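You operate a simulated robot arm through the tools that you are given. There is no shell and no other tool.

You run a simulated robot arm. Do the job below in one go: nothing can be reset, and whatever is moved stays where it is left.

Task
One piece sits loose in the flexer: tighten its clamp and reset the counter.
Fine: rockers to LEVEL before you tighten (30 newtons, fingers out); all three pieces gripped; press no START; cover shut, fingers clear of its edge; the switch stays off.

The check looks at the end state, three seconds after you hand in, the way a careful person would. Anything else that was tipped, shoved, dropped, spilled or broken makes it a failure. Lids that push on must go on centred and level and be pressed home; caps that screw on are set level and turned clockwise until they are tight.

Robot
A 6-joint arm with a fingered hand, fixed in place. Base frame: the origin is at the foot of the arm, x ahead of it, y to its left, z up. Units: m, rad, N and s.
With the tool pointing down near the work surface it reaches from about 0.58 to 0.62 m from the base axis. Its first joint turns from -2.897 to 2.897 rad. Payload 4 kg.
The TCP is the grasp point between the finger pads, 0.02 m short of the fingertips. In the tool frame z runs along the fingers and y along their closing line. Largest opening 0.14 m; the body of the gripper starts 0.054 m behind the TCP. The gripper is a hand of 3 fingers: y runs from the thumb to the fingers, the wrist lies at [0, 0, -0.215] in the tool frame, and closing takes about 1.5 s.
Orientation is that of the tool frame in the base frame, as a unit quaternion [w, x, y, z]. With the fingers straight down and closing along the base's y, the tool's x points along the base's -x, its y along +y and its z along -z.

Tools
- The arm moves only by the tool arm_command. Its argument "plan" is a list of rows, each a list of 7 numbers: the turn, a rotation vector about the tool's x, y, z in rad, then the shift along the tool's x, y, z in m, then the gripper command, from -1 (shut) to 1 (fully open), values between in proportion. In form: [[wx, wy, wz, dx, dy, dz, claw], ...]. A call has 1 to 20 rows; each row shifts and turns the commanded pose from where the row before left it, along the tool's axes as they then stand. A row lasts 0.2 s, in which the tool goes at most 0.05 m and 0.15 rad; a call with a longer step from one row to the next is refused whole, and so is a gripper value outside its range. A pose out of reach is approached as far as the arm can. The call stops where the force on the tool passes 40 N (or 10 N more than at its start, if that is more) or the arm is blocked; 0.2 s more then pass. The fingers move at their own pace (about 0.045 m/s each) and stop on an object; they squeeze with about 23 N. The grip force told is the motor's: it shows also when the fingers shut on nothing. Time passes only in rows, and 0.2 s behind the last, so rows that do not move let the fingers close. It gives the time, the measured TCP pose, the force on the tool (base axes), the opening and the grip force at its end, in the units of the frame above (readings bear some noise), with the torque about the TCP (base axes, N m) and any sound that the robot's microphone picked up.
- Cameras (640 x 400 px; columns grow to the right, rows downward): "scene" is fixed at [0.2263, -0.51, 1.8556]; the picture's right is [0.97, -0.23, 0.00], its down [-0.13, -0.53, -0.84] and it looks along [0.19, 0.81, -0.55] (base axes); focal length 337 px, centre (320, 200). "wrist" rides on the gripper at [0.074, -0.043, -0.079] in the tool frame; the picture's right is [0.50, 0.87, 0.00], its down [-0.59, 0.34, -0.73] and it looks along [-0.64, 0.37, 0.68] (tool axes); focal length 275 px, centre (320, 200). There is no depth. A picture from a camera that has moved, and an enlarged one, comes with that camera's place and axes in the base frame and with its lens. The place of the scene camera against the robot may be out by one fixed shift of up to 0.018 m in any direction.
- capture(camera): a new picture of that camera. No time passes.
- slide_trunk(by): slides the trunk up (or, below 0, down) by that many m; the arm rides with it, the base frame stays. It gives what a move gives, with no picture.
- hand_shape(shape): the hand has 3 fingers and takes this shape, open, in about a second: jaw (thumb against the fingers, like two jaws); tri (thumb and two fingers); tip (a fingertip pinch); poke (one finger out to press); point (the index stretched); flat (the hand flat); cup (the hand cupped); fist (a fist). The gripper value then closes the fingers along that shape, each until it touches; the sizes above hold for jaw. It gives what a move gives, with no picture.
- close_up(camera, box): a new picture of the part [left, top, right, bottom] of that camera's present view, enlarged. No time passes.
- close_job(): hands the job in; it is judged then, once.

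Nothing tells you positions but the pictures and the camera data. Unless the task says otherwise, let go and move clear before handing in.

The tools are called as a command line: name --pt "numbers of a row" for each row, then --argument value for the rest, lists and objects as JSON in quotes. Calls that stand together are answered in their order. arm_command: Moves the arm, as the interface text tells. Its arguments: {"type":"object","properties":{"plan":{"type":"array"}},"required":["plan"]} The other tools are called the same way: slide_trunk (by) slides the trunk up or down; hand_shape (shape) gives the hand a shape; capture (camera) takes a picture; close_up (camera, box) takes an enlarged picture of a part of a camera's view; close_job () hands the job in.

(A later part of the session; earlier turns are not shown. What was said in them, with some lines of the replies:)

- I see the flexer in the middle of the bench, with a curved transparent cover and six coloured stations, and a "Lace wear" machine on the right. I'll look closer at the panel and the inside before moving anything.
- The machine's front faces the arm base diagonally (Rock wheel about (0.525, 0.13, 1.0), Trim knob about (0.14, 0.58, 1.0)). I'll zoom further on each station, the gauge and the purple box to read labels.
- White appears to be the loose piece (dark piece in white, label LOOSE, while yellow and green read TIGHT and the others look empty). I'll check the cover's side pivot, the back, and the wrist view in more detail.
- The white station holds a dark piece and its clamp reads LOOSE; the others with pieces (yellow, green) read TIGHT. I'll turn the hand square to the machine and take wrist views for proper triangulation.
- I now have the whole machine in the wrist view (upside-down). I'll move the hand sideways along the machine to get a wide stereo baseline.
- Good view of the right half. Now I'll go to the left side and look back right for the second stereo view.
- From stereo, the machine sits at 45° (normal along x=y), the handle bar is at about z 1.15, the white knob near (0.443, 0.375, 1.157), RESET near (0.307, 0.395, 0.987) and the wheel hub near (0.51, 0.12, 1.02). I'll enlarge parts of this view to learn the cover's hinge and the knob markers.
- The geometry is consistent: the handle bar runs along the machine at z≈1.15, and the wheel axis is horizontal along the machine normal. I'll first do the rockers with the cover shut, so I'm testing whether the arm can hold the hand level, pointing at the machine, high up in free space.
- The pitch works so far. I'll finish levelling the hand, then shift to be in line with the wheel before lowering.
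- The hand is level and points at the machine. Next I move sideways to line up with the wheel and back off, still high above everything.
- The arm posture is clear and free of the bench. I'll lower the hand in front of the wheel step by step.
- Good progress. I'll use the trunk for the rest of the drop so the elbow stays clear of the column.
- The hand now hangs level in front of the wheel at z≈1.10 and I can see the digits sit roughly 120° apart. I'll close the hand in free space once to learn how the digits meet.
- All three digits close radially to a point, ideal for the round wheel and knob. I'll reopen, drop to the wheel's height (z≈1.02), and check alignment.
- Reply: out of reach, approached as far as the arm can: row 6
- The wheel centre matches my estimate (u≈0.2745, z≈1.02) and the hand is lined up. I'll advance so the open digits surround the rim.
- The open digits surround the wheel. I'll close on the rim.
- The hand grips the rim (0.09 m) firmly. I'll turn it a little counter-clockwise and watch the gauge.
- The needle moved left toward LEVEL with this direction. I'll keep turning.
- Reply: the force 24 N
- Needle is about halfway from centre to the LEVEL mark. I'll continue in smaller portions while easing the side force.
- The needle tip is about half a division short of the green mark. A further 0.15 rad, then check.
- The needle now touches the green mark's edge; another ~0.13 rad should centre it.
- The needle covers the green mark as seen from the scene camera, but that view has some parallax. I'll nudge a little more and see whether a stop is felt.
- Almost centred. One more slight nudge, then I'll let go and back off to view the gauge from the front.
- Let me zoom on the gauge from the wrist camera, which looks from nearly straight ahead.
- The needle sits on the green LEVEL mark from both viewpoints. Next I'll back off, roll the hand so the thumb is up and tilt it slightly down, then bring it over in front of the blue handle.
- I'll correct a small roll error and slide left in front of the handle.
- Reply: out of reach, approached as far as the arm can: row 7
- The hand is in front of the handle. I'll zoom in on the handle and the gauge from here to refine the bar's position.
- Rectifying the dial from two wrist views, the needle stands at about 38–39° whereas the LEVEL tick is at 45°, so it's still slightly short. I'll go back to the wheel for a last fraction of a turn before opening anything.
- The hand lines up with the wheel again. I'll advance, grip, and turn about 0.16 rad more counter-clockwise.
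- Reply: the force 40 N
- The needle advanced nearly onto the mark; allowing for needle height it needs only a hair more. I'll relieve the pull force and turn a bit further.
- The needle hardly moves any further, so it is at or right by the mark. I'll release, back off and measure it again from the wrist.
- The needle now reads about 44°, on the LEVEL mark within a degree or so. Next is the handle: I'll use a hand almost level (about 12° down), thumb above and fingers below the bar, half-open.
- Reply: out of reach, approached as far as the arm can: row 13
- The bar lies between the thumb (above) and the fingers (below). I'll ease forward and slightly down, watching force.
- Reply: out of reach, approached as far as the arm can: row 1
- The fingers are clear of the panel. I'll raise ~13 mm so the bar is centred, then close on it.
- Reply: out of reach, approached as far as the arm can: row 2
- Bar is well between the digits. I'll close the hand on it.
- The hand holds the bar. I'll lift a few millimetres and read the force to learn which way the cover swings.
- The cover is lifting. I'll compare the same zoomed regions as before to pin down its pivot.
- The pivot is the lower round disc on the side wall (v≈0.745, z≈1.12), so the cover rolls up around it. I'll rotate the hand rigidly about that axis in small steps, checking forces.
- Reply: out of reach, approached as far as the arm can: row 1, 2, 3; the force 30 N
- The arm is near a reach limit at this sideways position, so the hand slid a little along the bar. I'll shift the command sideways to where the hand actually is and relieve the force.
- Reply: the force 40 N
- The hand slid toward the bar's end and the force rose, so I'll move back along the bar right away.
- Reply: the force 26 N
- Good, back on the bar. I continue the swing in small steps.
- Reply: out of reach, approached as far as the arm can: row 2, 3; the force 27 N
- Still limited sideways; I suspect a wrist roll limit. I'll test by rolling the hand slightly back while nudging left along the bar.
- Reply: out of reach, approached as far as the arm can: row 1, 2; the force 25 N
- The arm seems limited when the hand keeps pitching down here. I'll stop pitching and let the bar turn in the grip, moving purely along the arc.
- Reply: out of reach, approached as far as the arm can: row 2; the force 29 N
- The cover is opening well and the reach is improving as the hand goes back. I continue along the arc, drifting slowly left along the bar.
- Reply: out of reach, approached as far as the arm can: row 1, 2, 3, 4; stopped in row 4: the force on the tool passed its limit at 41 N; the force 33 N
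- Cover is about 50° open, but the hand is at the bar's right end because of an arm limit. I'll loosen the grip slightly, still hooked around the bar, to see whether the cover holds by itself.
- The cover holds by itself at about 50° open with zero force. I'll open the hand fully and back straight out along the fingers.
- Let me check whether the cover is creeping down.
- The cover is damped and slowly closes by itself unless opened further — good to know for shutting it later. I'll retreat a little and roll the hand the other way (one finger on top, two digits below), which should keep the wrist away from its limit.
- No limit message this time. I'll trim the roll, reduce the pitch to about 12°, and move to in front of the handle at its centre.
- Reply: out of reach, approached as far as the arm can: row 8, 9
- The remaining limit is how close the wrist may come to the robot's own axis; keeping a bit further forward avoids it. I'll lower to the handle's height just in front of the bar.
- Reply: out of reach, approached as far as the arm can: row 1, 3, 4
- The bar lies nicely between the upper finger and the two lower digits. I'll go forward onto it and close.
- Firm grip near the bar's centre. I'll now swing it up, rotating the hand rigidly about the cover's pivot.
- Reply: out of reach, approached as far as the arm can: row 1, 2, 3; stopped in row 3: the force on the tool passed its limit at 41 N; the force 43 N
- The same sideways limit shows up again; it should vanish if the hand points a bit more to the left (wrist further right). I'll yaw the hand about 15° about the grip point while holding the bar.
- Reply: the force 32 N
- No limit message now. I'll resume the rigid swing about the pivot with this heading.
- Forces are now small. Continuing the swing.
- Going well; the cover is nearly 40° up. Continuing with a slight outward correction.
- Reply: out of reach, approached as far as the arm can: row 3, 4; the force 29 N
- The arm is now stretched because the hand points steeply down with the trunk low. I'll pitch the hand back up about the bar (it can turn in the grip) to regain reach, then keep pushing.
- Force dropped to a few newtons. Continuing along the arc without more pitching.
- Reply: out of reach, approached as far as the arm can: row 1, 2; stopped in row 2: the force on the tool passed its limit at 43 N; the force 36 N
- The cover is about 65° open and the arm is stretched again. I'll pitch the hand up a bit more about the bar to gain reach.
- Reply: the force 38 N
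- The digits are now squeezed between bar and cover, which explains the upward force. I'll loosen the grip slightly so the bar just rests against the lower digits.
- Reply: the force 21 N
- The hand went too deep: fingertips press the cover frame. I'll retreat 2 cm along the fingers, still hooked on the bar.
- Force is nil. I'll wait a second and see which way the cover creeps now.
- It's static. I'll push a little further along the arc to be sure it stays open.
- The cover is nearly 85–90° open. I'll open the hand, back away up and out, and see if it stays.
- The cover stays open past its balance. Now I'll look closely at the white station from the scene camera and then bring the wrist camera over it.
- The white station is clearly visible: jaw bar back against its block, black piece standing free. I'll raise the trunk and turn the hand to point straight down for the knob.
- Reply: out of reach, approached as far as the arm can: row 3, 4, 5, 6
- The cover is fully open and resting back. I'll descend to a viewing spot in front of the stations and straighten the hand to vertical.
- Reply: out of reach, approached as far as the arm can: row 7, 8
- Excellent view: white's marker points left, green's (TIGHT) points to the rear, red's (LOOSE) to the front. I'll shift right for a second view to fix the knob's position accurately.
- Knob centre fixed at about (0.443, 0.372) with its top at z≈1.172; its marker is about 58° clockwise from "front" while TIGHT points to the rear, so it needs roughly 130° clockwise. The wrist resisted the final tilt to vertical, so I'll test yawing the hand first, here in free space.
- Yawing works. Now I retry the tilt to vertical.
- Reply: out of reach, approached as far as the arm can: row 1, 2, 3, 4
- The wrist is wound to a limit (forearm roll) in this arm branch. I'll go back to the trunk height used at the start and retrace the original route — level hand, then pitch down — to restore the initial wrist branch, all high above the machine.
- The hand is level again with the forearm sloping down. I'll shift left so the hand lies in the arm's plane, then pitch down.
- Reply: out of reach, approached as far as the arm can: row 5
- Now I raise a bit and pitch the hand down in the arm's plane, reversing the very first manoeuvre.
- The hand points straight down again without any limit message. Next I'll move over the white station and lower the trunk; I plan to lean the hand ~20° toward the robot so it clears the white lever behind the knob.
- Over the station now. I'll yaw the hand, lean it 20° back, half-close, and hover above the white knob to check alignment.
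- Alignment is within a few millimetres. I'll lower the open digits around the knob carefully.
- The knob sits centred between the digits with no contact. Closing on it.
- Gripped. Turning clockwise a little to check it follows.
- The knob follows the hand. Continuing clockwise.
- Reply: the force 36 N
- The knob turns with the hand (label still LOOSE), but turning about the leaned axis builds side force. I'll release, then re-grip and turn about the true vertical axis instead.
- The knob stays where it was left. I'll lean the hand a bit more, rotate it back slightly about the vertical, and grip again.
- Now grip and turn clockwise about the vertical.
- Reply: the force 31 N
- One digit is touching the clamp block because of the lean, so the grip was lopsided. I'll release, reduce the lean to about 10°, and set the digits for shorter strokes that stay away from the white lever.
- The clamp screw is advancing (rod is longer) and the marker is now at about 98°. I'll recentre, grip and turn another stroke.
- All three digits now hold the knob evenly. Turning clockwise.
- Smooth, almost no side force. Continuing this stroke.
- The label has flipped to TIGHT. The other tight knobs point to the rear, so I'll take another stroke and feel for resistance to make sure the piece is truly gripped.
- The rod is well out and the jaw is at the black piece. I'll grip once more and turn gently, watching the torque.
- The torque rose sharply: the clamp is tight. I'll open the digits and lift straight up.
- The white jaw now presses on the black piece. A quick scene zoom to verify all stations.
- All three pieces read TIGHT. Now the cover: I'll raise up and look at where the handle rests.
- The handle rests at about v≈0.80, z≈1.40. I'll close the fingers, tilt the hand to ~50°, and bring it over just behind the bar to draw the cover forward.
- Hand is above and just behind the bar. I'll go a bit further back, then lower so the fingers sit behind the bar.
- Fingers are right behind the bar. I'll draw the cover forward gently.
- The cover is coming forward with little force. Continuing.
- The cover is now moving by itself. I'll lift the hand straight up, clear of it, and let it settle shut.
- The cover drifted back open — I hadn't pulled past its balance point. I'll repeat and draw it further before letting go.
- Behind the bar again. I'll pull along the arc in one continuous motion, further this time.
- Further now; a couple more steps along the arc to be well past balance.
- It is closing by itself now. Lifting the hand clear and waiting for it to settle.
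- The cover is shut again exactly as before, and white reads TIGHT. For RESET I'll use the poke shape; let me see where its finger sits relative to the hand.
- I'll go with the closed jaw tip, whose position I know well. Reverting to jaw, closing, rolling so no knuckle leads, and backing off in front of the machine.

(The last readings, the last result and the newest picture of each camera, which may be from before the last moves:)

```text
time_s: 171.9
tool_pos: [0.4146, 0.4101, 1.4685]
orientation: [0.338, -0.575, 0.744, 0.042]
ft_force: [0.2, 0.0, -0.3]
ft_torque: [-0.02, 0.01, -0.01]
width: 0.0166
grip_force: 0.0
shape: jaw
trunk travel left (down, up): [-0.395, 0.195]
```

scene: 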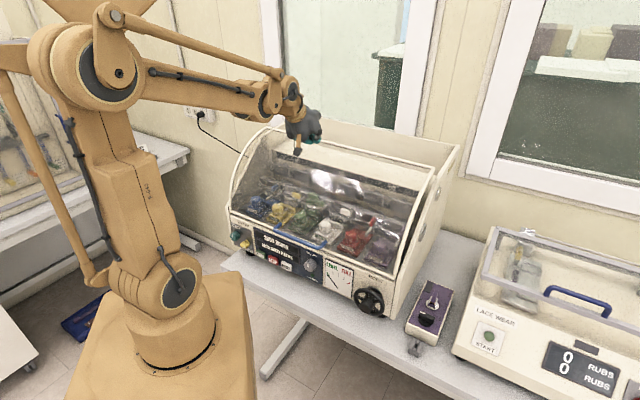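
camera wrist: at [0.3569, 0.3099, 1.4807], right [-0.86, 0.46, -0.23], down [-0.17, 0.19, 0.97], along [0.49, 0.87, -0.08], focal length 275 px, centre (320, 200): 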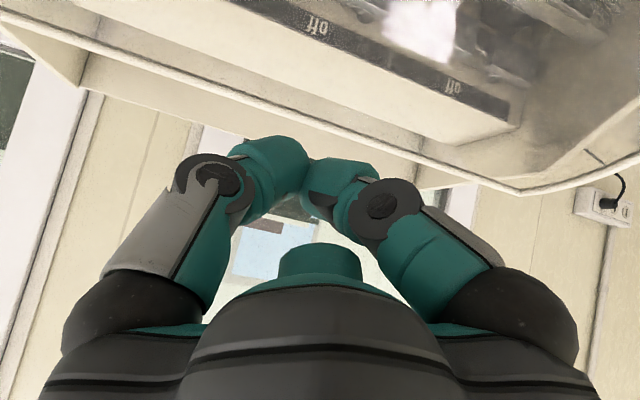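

arm_command --pt "0 0 0 0.0177 0.0254 -0.0235 -1" --pt "0 0 0 0.0177 0.0254 -0.0235 -1" --pt "0 0 0 0.0177 0.0254 -0.0235 -1" --pt "0 0 0 0.0177 0.0254 -0.0235 -1" --pt "0 0 0 0.0177 0.0254 -0.0235 -1" --pt "0 0 0 0 0 0 -1"

slide_trunk --by -0.3

capture --camera "scene"

capture --camera "wrist"

```text
time_s: 173.3
tool_pos: [0.2395, 0.3274, 1.4697]
orientation: [0.338, -0.575, 0.744, 0.043]
ft_force: [-0.2, 0.6, -0.5]
ft_torque: [-0.02, 0.0, -0.01]
width: 0.0001
grip_force: 23.0
shape: jaw
trunk travel left (down, up): [-0.395, 0.195]
```

```text
time_s: 176.3
tool_pos: [0.2394, 0.3259, 1.171]
orientation: [0.337, -0.574, 0.745, 0.042]
ft_force: [1.0, 0.5, -0.1]
ft_torque: [0.01, -0.01, -0.02]
width: 0.0
grip_force: 22.9
shape: jaw
trunk travel left (down, up): [-0.095, 0.495]
```

```text
taken
```

scene: 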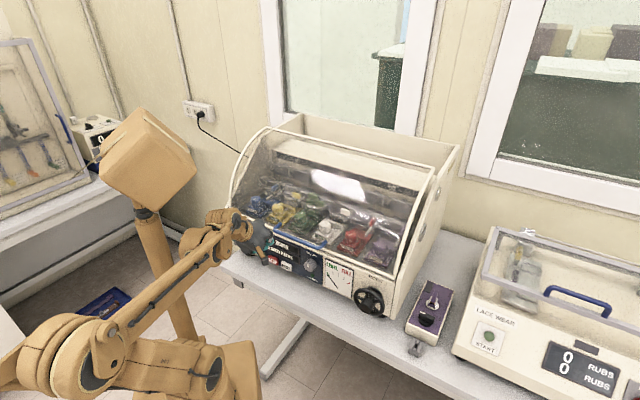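

```text
taken
camera wrist: at [0.2329, 0.2152, 1.2058], right [-0.82, -0.12, -0.56], down [-0.57, 0.27, 0.78], along [0.05, 0.96, -0.29], focal length 275 px, centre (320, 200)
```

wrist: 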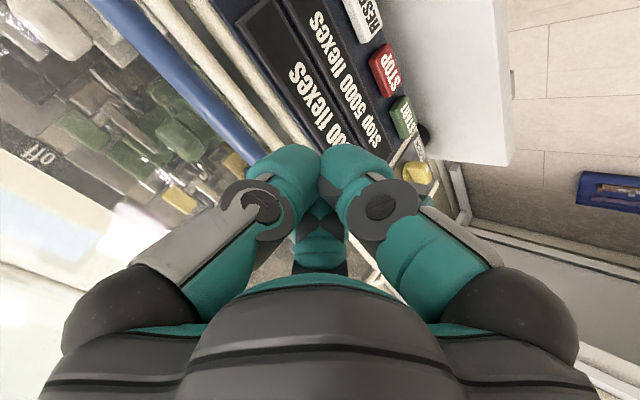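

Good: RESET, STOP and START are in the wrist view. Zooming to fix RESET's position.

close_up --camera "wrist" --box '[300, 0, 460, 160]'

```text
2.50 times, centred on (380, 80) of wrist
camera zoom: at [0.2329, 0.2152, 1.2058], right [-0.82, -0.12, -0.56], down [-0.57, 0.27, 0.78], along [0.05, 0.96, -0.29], focal length 688 px, centre (170, 500)
```

zoom: 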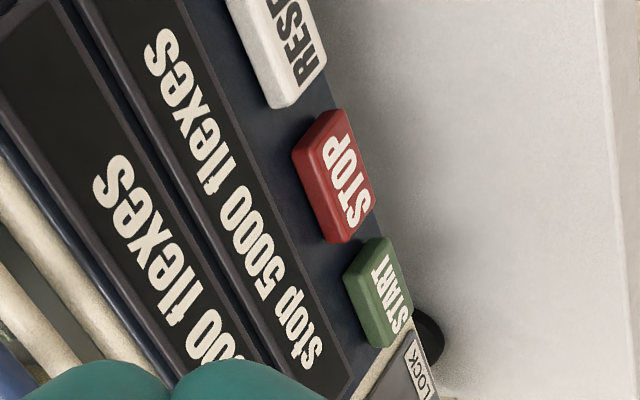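

RESET is at about u=−0.062, z≈0.99. I'll lower in front of it.

slide_trunk --by -0.09

arm_command --pt "0 0 0 0.0097 0.0058 0.0292 -1" --pt "0 0 0 0.0097 0.0058 0.0292 -1" --pt "0 0 0 0.0097 0.0058 0.0292 -1" --pt "0 0 0 0 0 0 -1"

capture --camera "wrist"

close_up --camera "scene" --box '[220, 210, 340, 285]'

```text
time_s: 177.5
tool_pos: [0.238, 0.3264, 1.0804]
orientation: [0.338, -0.574, 0.745, 0.044]
ft_force: [-0.1, 0.0, -0.4]
ft_torque: [-0.01, -0.01, 0.0]
width: 0.0
grip_force: 23.2
shape: jaw
trunk travel left (down, up): [-0.005, 0.585]
```

```text
time_s: 178.5
tool_pos: [0.2596, 0.3466, 0.991]
orientation: [0.338, -0.574, 0.745, 0.044]
ft_force: [-0.4, 0.3, -0.1]
ft_torque: [0.01, -0.02, 0.0]
width: 0.0
grip_force: 23.2
shape: jaw
trunk travel left (down, up): [-0.005, 0.585]
```

```text
taken
camera wrist: at [0.2539, 0.2362, 1.0269], right [-0.82, -0.12, -0.56], down [-0.57, 0.27, 0.78], along [0.05, 0.96, -0.29], focal length 275 px, centre (320, 200)
```

wrist: 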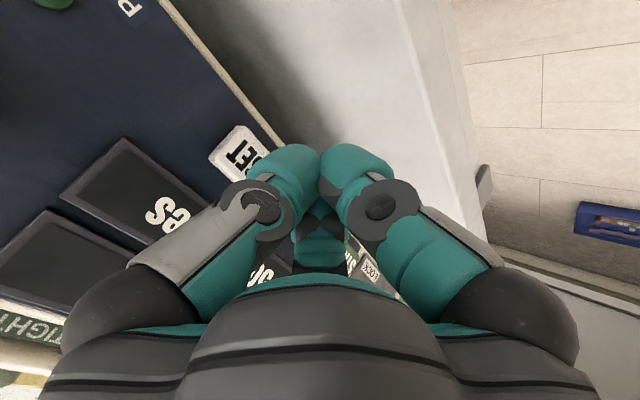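

```text
5.33 times, centred on (280, 248) of scene
camera zoom: at [0.2263, -0.51, 1.8556], right [0.97, -0.23, 0.0], down [-0.13, -0.53, -0.84], along [0.19, 0.81, -0.55], focal length 1796 px, centre (533, -53)
```

zoom: 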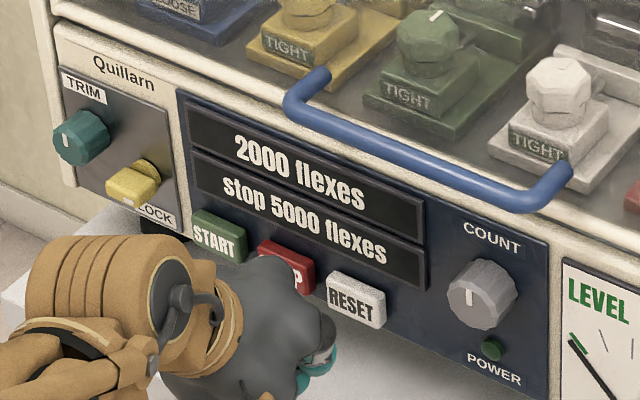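

close_up --camera "wrist" --box '[180, 90, 340, 210]'

```text
3.33 times, centred on (260, 150) of wrist
camera zoom: at [0.2539, 0.2362, 1.0269], right [-0.82, -0.12, -0.56], down [-0.57, 0.27, 0.78], along [0.05, 0.96, -0.29], focal length 918 px, centre (520, 367)
```

zoom: 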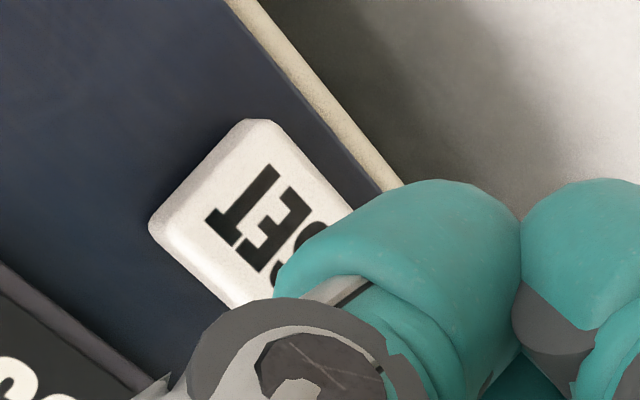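

RESET's centre confirmed at z≈0.987. I'll advance toward it, slowly at the end.

arm_command --pt "0 0 0 -0.0108 -0.0063 0.0052 -1" --pt "0 0 0 -0.0066 -0.0039 0.0064 -1" --pt "0 0 0 -0.0033 -0.0019 0.0032 -1" --pt "0 0 0 -0.002 -0.0012 0.0019 -1" --pt "0 0 0 -0.002 -0.0012 0.0019 -1" --pt "0 0 0 0 0 0 -1"

close_up --camera "scene" --box '[220, 210, 340, 285]'

capture --camera "wrist"

```text
time_s: 179.9
tool_pos: [0.284, 0.3703, 0.9962]
orientation: [0.338, -0.575, 0.743, 0.044]
ft_force: [0.4, -0.5, -0.2]
ft_torque: [-0.03, 0.01, -0.01]
width: 0.0
grip_force: 22.7
shape: jaw
trunk travel left (down, up): [-0.005, 0.585]
```

```text
5.33 times, centred on (280, 248) of scene
camera zoom: at [0.2263, -0.51, 1.8556], right [0.97, -0.23, 0.0], down [-0.13, -0.53, -0.84], along [0.19, 0.81, -0.55], focal length 1796 px, centre (533, -53)
```

zoom: 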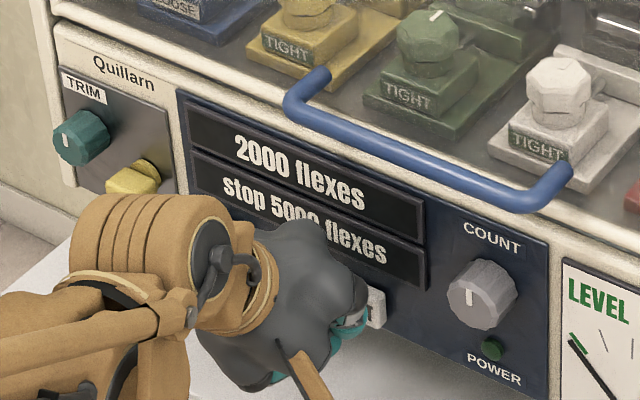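

```text
taken
camera wrist: at [0.2781, 0.2605, 1.031], right [-0.82, -0.12, -0.56], down [-0.57, 0.27, 0.78], along [0.05, 0.96, -0.29], focal length 275 px, centre (320, 200)
```

wrist: 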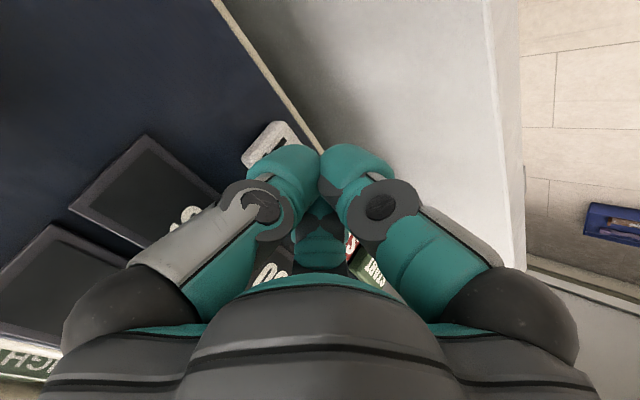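

No contact yet. Advancing in 3 mm steps until the button gives.

arm_command --pt "0 0 0 -0.002 -0.0012 0.0019 -1" --pt "0 0 0 -0.002 -0.0012 0.0019 -1" --pt "0 0 0 0 0 0 -1"

close_up --camera "scene" --box '[220, 210, 340, 285]'

```text
time_s: 180.7
tool_pos: [0.2884, 0.3755, 0.9952]
orientation: [0.337, -0.575, 0.744, 0.044]
ft_force: [0.1, 0.1, -0.2]
ft_torque: [0.01, 0.0, 0.03]
width: 0.0
grip_force: 23.3
shape: jaw
trunk travel left (down, up): [-0.005, 0.585]
```

```text
5.33 times, centred on (280, 248) of scene
camera zoom: at [0.2263, -0.51, 1.8556], right [0.97, -0.23, 0.0], down [-0.13, -0.53, -0.84], along [0.19, 0.81, -0.55], focal length 1796 px, centre (533, -53)
```

zoom: 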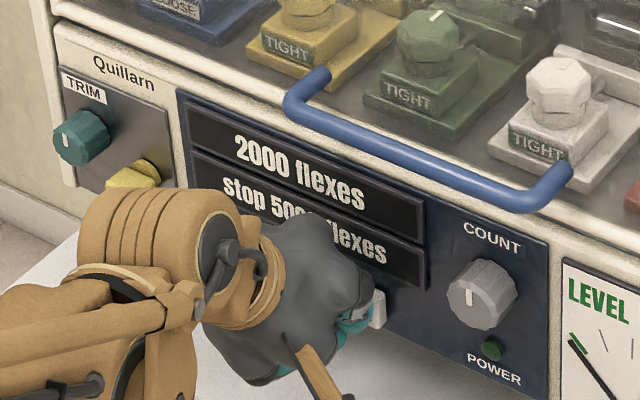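

arm_command --pt "0 0 0 -0.002 -0.0012 0.0019 -1" --pt "0 0 0 -0.002 -0.0012 0.0019 -1" --pt "0 0 0 0 0 0 -1"

close_up --camera "scene" --box '[220, 210, 340, 285]'

close_up --camera "wrist" --box '[220, 90, 420, 300]'

```text
time_s: 181.5
tool_pos: [0.2921, 0.3789, 0.9949]
orientation: [0.338, -0.574, 0.745, 0.043]
ft_force: [-2.4, -0.9, -0.4]
ft_torque: [-0.03, 0.02, 0.0]
width: 0.0
grip_force: 22.6
shape: jaw
trunk travel left (down, up): [-0.005, 0.585]
heard: click
```

```text
5.33 times, centred on (280, 248) of scene
camera zoom: at [0.2263, -0.51, 1.8556], right [0.97, -0.23, 0.0], down [-0.13, -0.53, -0.84], along [0.19, 0.81, -0.55], focal length 1796 px, centre (533, -53)
```

zoom: 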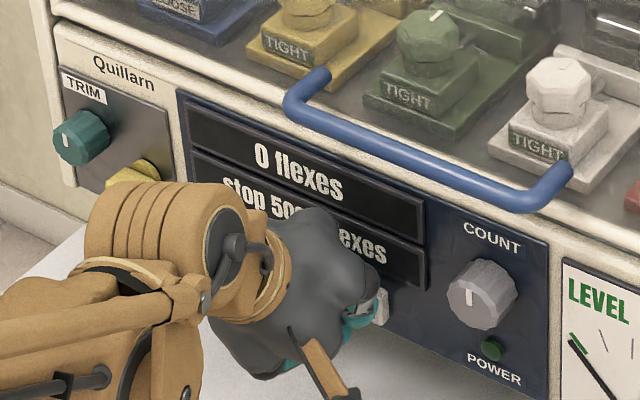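

```text
1.90 times, centred on (320, 195) of wrist
camera zoom: at [0.2865, 0.2689, 1.0312], right [-0.82, -0.12, -0.56], down [-0.57, 0.27, 0.78], along [0.05, 0.96, -0.29], focal length 524 px, centre (320, 210)
```

zoom: 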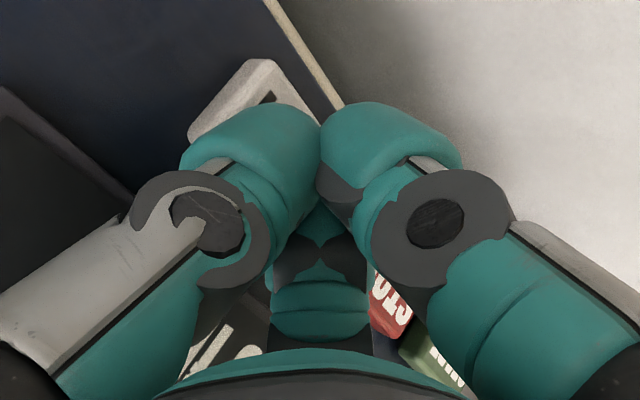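

A click, and the display reads "0 flexes". I'll back straight away from the button.

arm_command --pt "0 0 0 0.0066 0.0039 -0.0064 -1" --pt "0 0 0 0.0133 0.0078 -0.0128 -1" --pt "0 0 0 0.0133 0.0078 -0.0128 -1" --pt "0 0 0 0 0 0 -1"

capture --camera "scene"

close_up --camera "scene" --box '[220, 210, 420, 335]'

```text
time_s: 182.5
tool_pos: [0.2571, 0.3434, 0.9951]
orientation: [0.338, -0.574, 0.745, 0.043]
ft_force: [1.3, 0.1, -0.4]
ft_torque: [0.01, 0.01, -0.02]
width: 0.0
grip_force: 22.7
shape: jaw
trunk travel left (down, up): [-0.005, 0.585]
```

```text
taken
```

scene: 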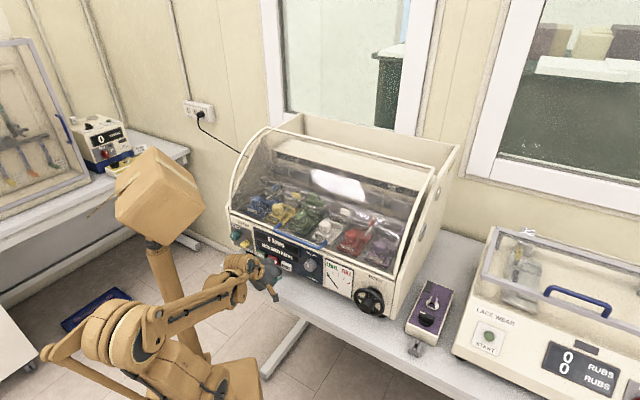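

```text
3.20 times, centred on (320, 272) of scene
camera zoom: at [0.2263, -0.51, 1.8556], right [0.97, -0.23, 0.0], down [-0.13, -0.53, -0.84], along [0.19, 0.81, -0.55], focal length 1078 px, centre (320, -32)
```

zoom: 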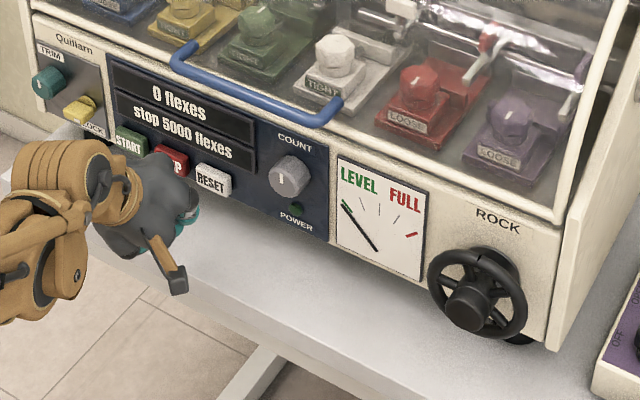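

The counter is at 0 and everything else looks unchanged. I'll retreat further and rise clear of the handle, then do a final check.

arm_command --pt "0 0 0 0.01 0.006 -0.0096 -1" --pt "0 0 0 0.0066 0.0039 -0.0064 -1" --pt "0 0 0 0 0 0 -1"

slide_trunk --by 0.45

capture --camera "scene"

close_up --camera "scene" --box '[220, 140, 460, 290]'

close_up --camera "scene" --box '[390, 220, 640, 376]'

close_up --camera "scene" --box '[220, 210, 420, 335]'

```text
time_s: 183.3
tool_pos: [0.2395, 0.3268, 0.9945]
orientation: [0.338, -0.575, 0.744, 0.043]
ft_force: [0.2, 0.9, 0.0]
ft_torque: [-0.01, -0.02, 0.0]
width: 0.0001
grip_force: 23.3
shape: jaw
trunk travel left (down, up): [-0.005, 0.585]
```

```text
refused: 0.45 is not a number from -0.4 to 0.4
```

```text
taken
```

scene: 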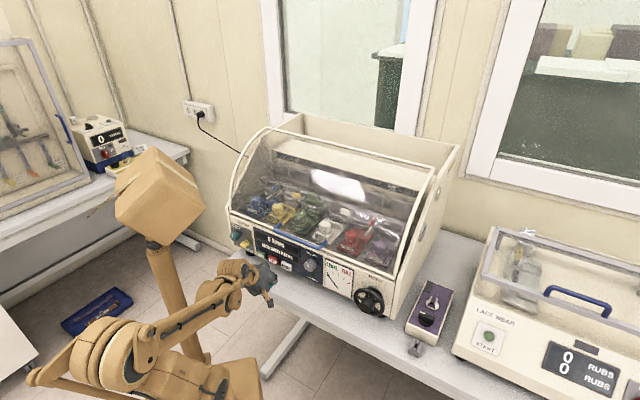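

```text
2.67 times, centred on (340, 215) of scene
camera zoom: at [0.2263, -0.51, 1.8556], right [0.97, -0.23, 0.0], down [-0.13, -0.53, -0.84], along [0.19, 0.81, -0.55], focal length 898 px, centre (267, 160)
```

zoom: 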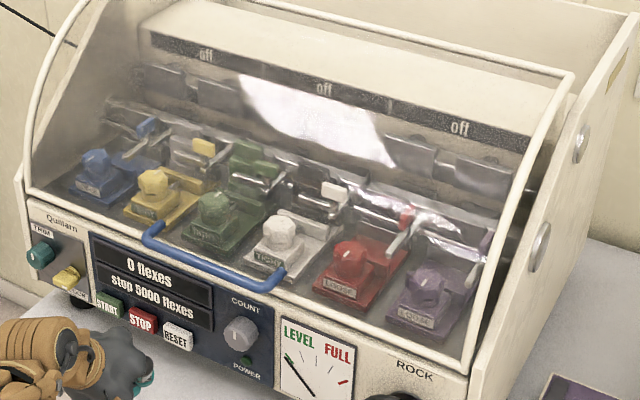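

```text
2.56 times, centred on (515, 298) of scene
camera zoom: at [0.2263, -0.51, 1.8556], right [0.97, -0.23, 0.0], down [-0.13, -0.53, -0.84], along [0.19, 0.81, -0.55], focal length 862 px, centre (-179, -51)
```

zoom: 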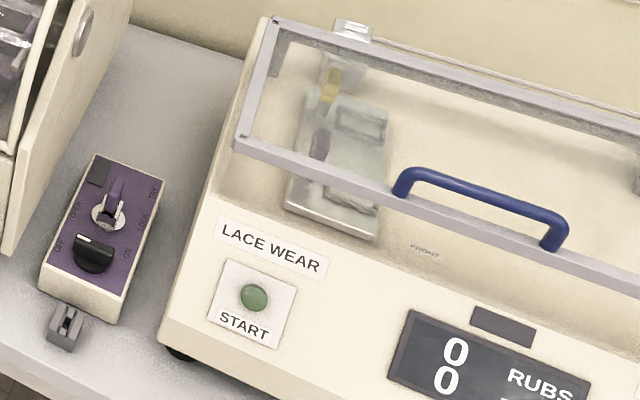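

```text
3.20 times, centred on (320, 272) of scene
camera zoom: at [0.2263, -0.51, 1.8556], right [0.97, -0.23, 0.0], down [-0.13, -0.53, -0.84], along [0.19, 0.81, -0.55], focal length 1078 px, centre (320, -32)
```

zoom: 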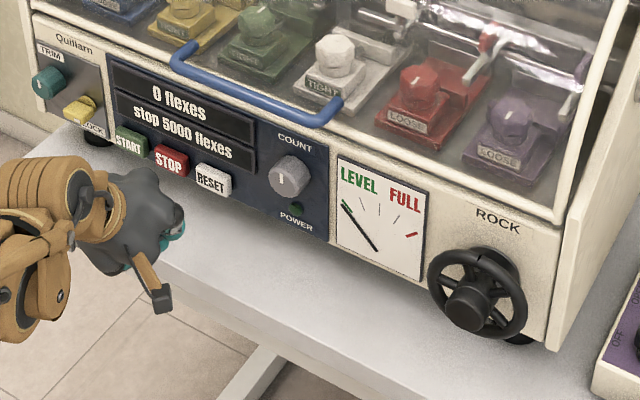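

All checks pass from here: 0 flexes, cover shut, needle on LEVEL, white/yellow/green TIGHT, switch off. I'll rise clear of the machine.

slide_trunk --by 0.38

capture --camera "scene"

close_up --camera "scene" --box '[236, 180, 396, 280]'

```text
time_s: 187.0
tool_pos: [0.2404, 0.3269, 1.3749]
orientation: [0.338, -0.574, 0.745, 0.043]
ft_force: [0.4, -1.1, -0.4]
ft_torque: [0.0, 0.0, 0.03]
width: 0.0
grip_force: 23.0
shape: jaw
trunk travel left (down, up): [-0.385, 0.205]
```

```text
taken
```

scene: 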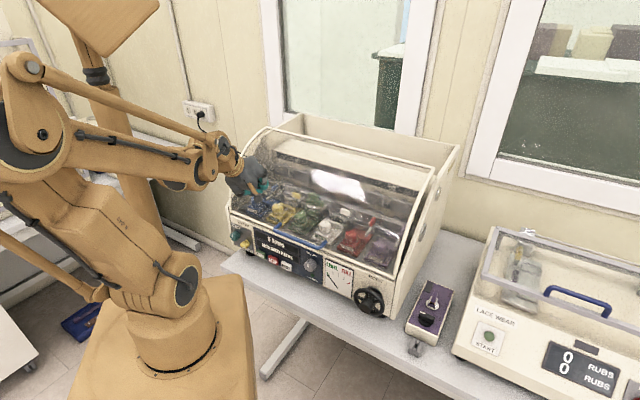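

```text
4.00 times, centred on (316, 230) of scene
camera zoom: at [0.2263, -0.51, 1.8556], right [0.97, -0.23, 0.0], down [-0.13, -0.53, -0.84], along [0.19, 0.81, -0.55], focal length 1347 px, centre (336, 80)
```

zoom: 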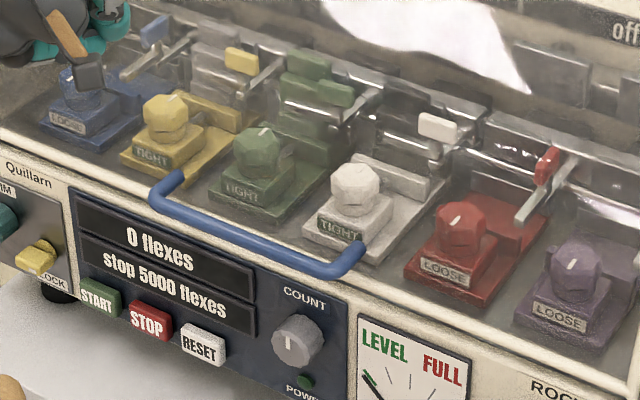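

The counter reads 0 flexes and the white, yellow and green clamps read TIGHT. The needle is on LEVEL, the cover is shut, the switch is off and I pressed no START. The hand is clear of the machine, so I'm handing the job in.

close_job

```text
The job is handed in.
```

The loose piece was the black one in the white station. Its clamp is now tight, and the flexer's counter reads 0 flexes. I've handed the job in; I don't have the check's result.

- **Rockers:** I turned the ROCK wheel until the needle sat on LEVEL, with the cover shut, before tightening anything. By my measurement it is within about two degrees of the mark.
- **Clamp:** I turned the white knob clockwise until it came up firm. Its label changed from LOOSE to TIGHT, and yellow and green still read TIGHT, so all three pieces are gripped.
- **30 newtons:** I took this as a warning to keep fingers out of the rockers, not as a tightening target. I tightened by feel and did not measure the clamp force.
- **Counter:** I pressed RESET once and heard a click. The stop setting is still 5000 flexes, and I pressed no START.
- **Cover:** It is shut and looks exactly as it did at the start. It closes slowly by itself, and the fingers were clear of its edge.
- **Switch and surroundings:** The switch is still off, and the purple box and the lace-wear machine look untouched.

While I was opening the cover by its handle, the force on the hand reached its limit of about 40 N a few times and the arm stopped. I saw no damage or displaced parts in the pictures afterwards.
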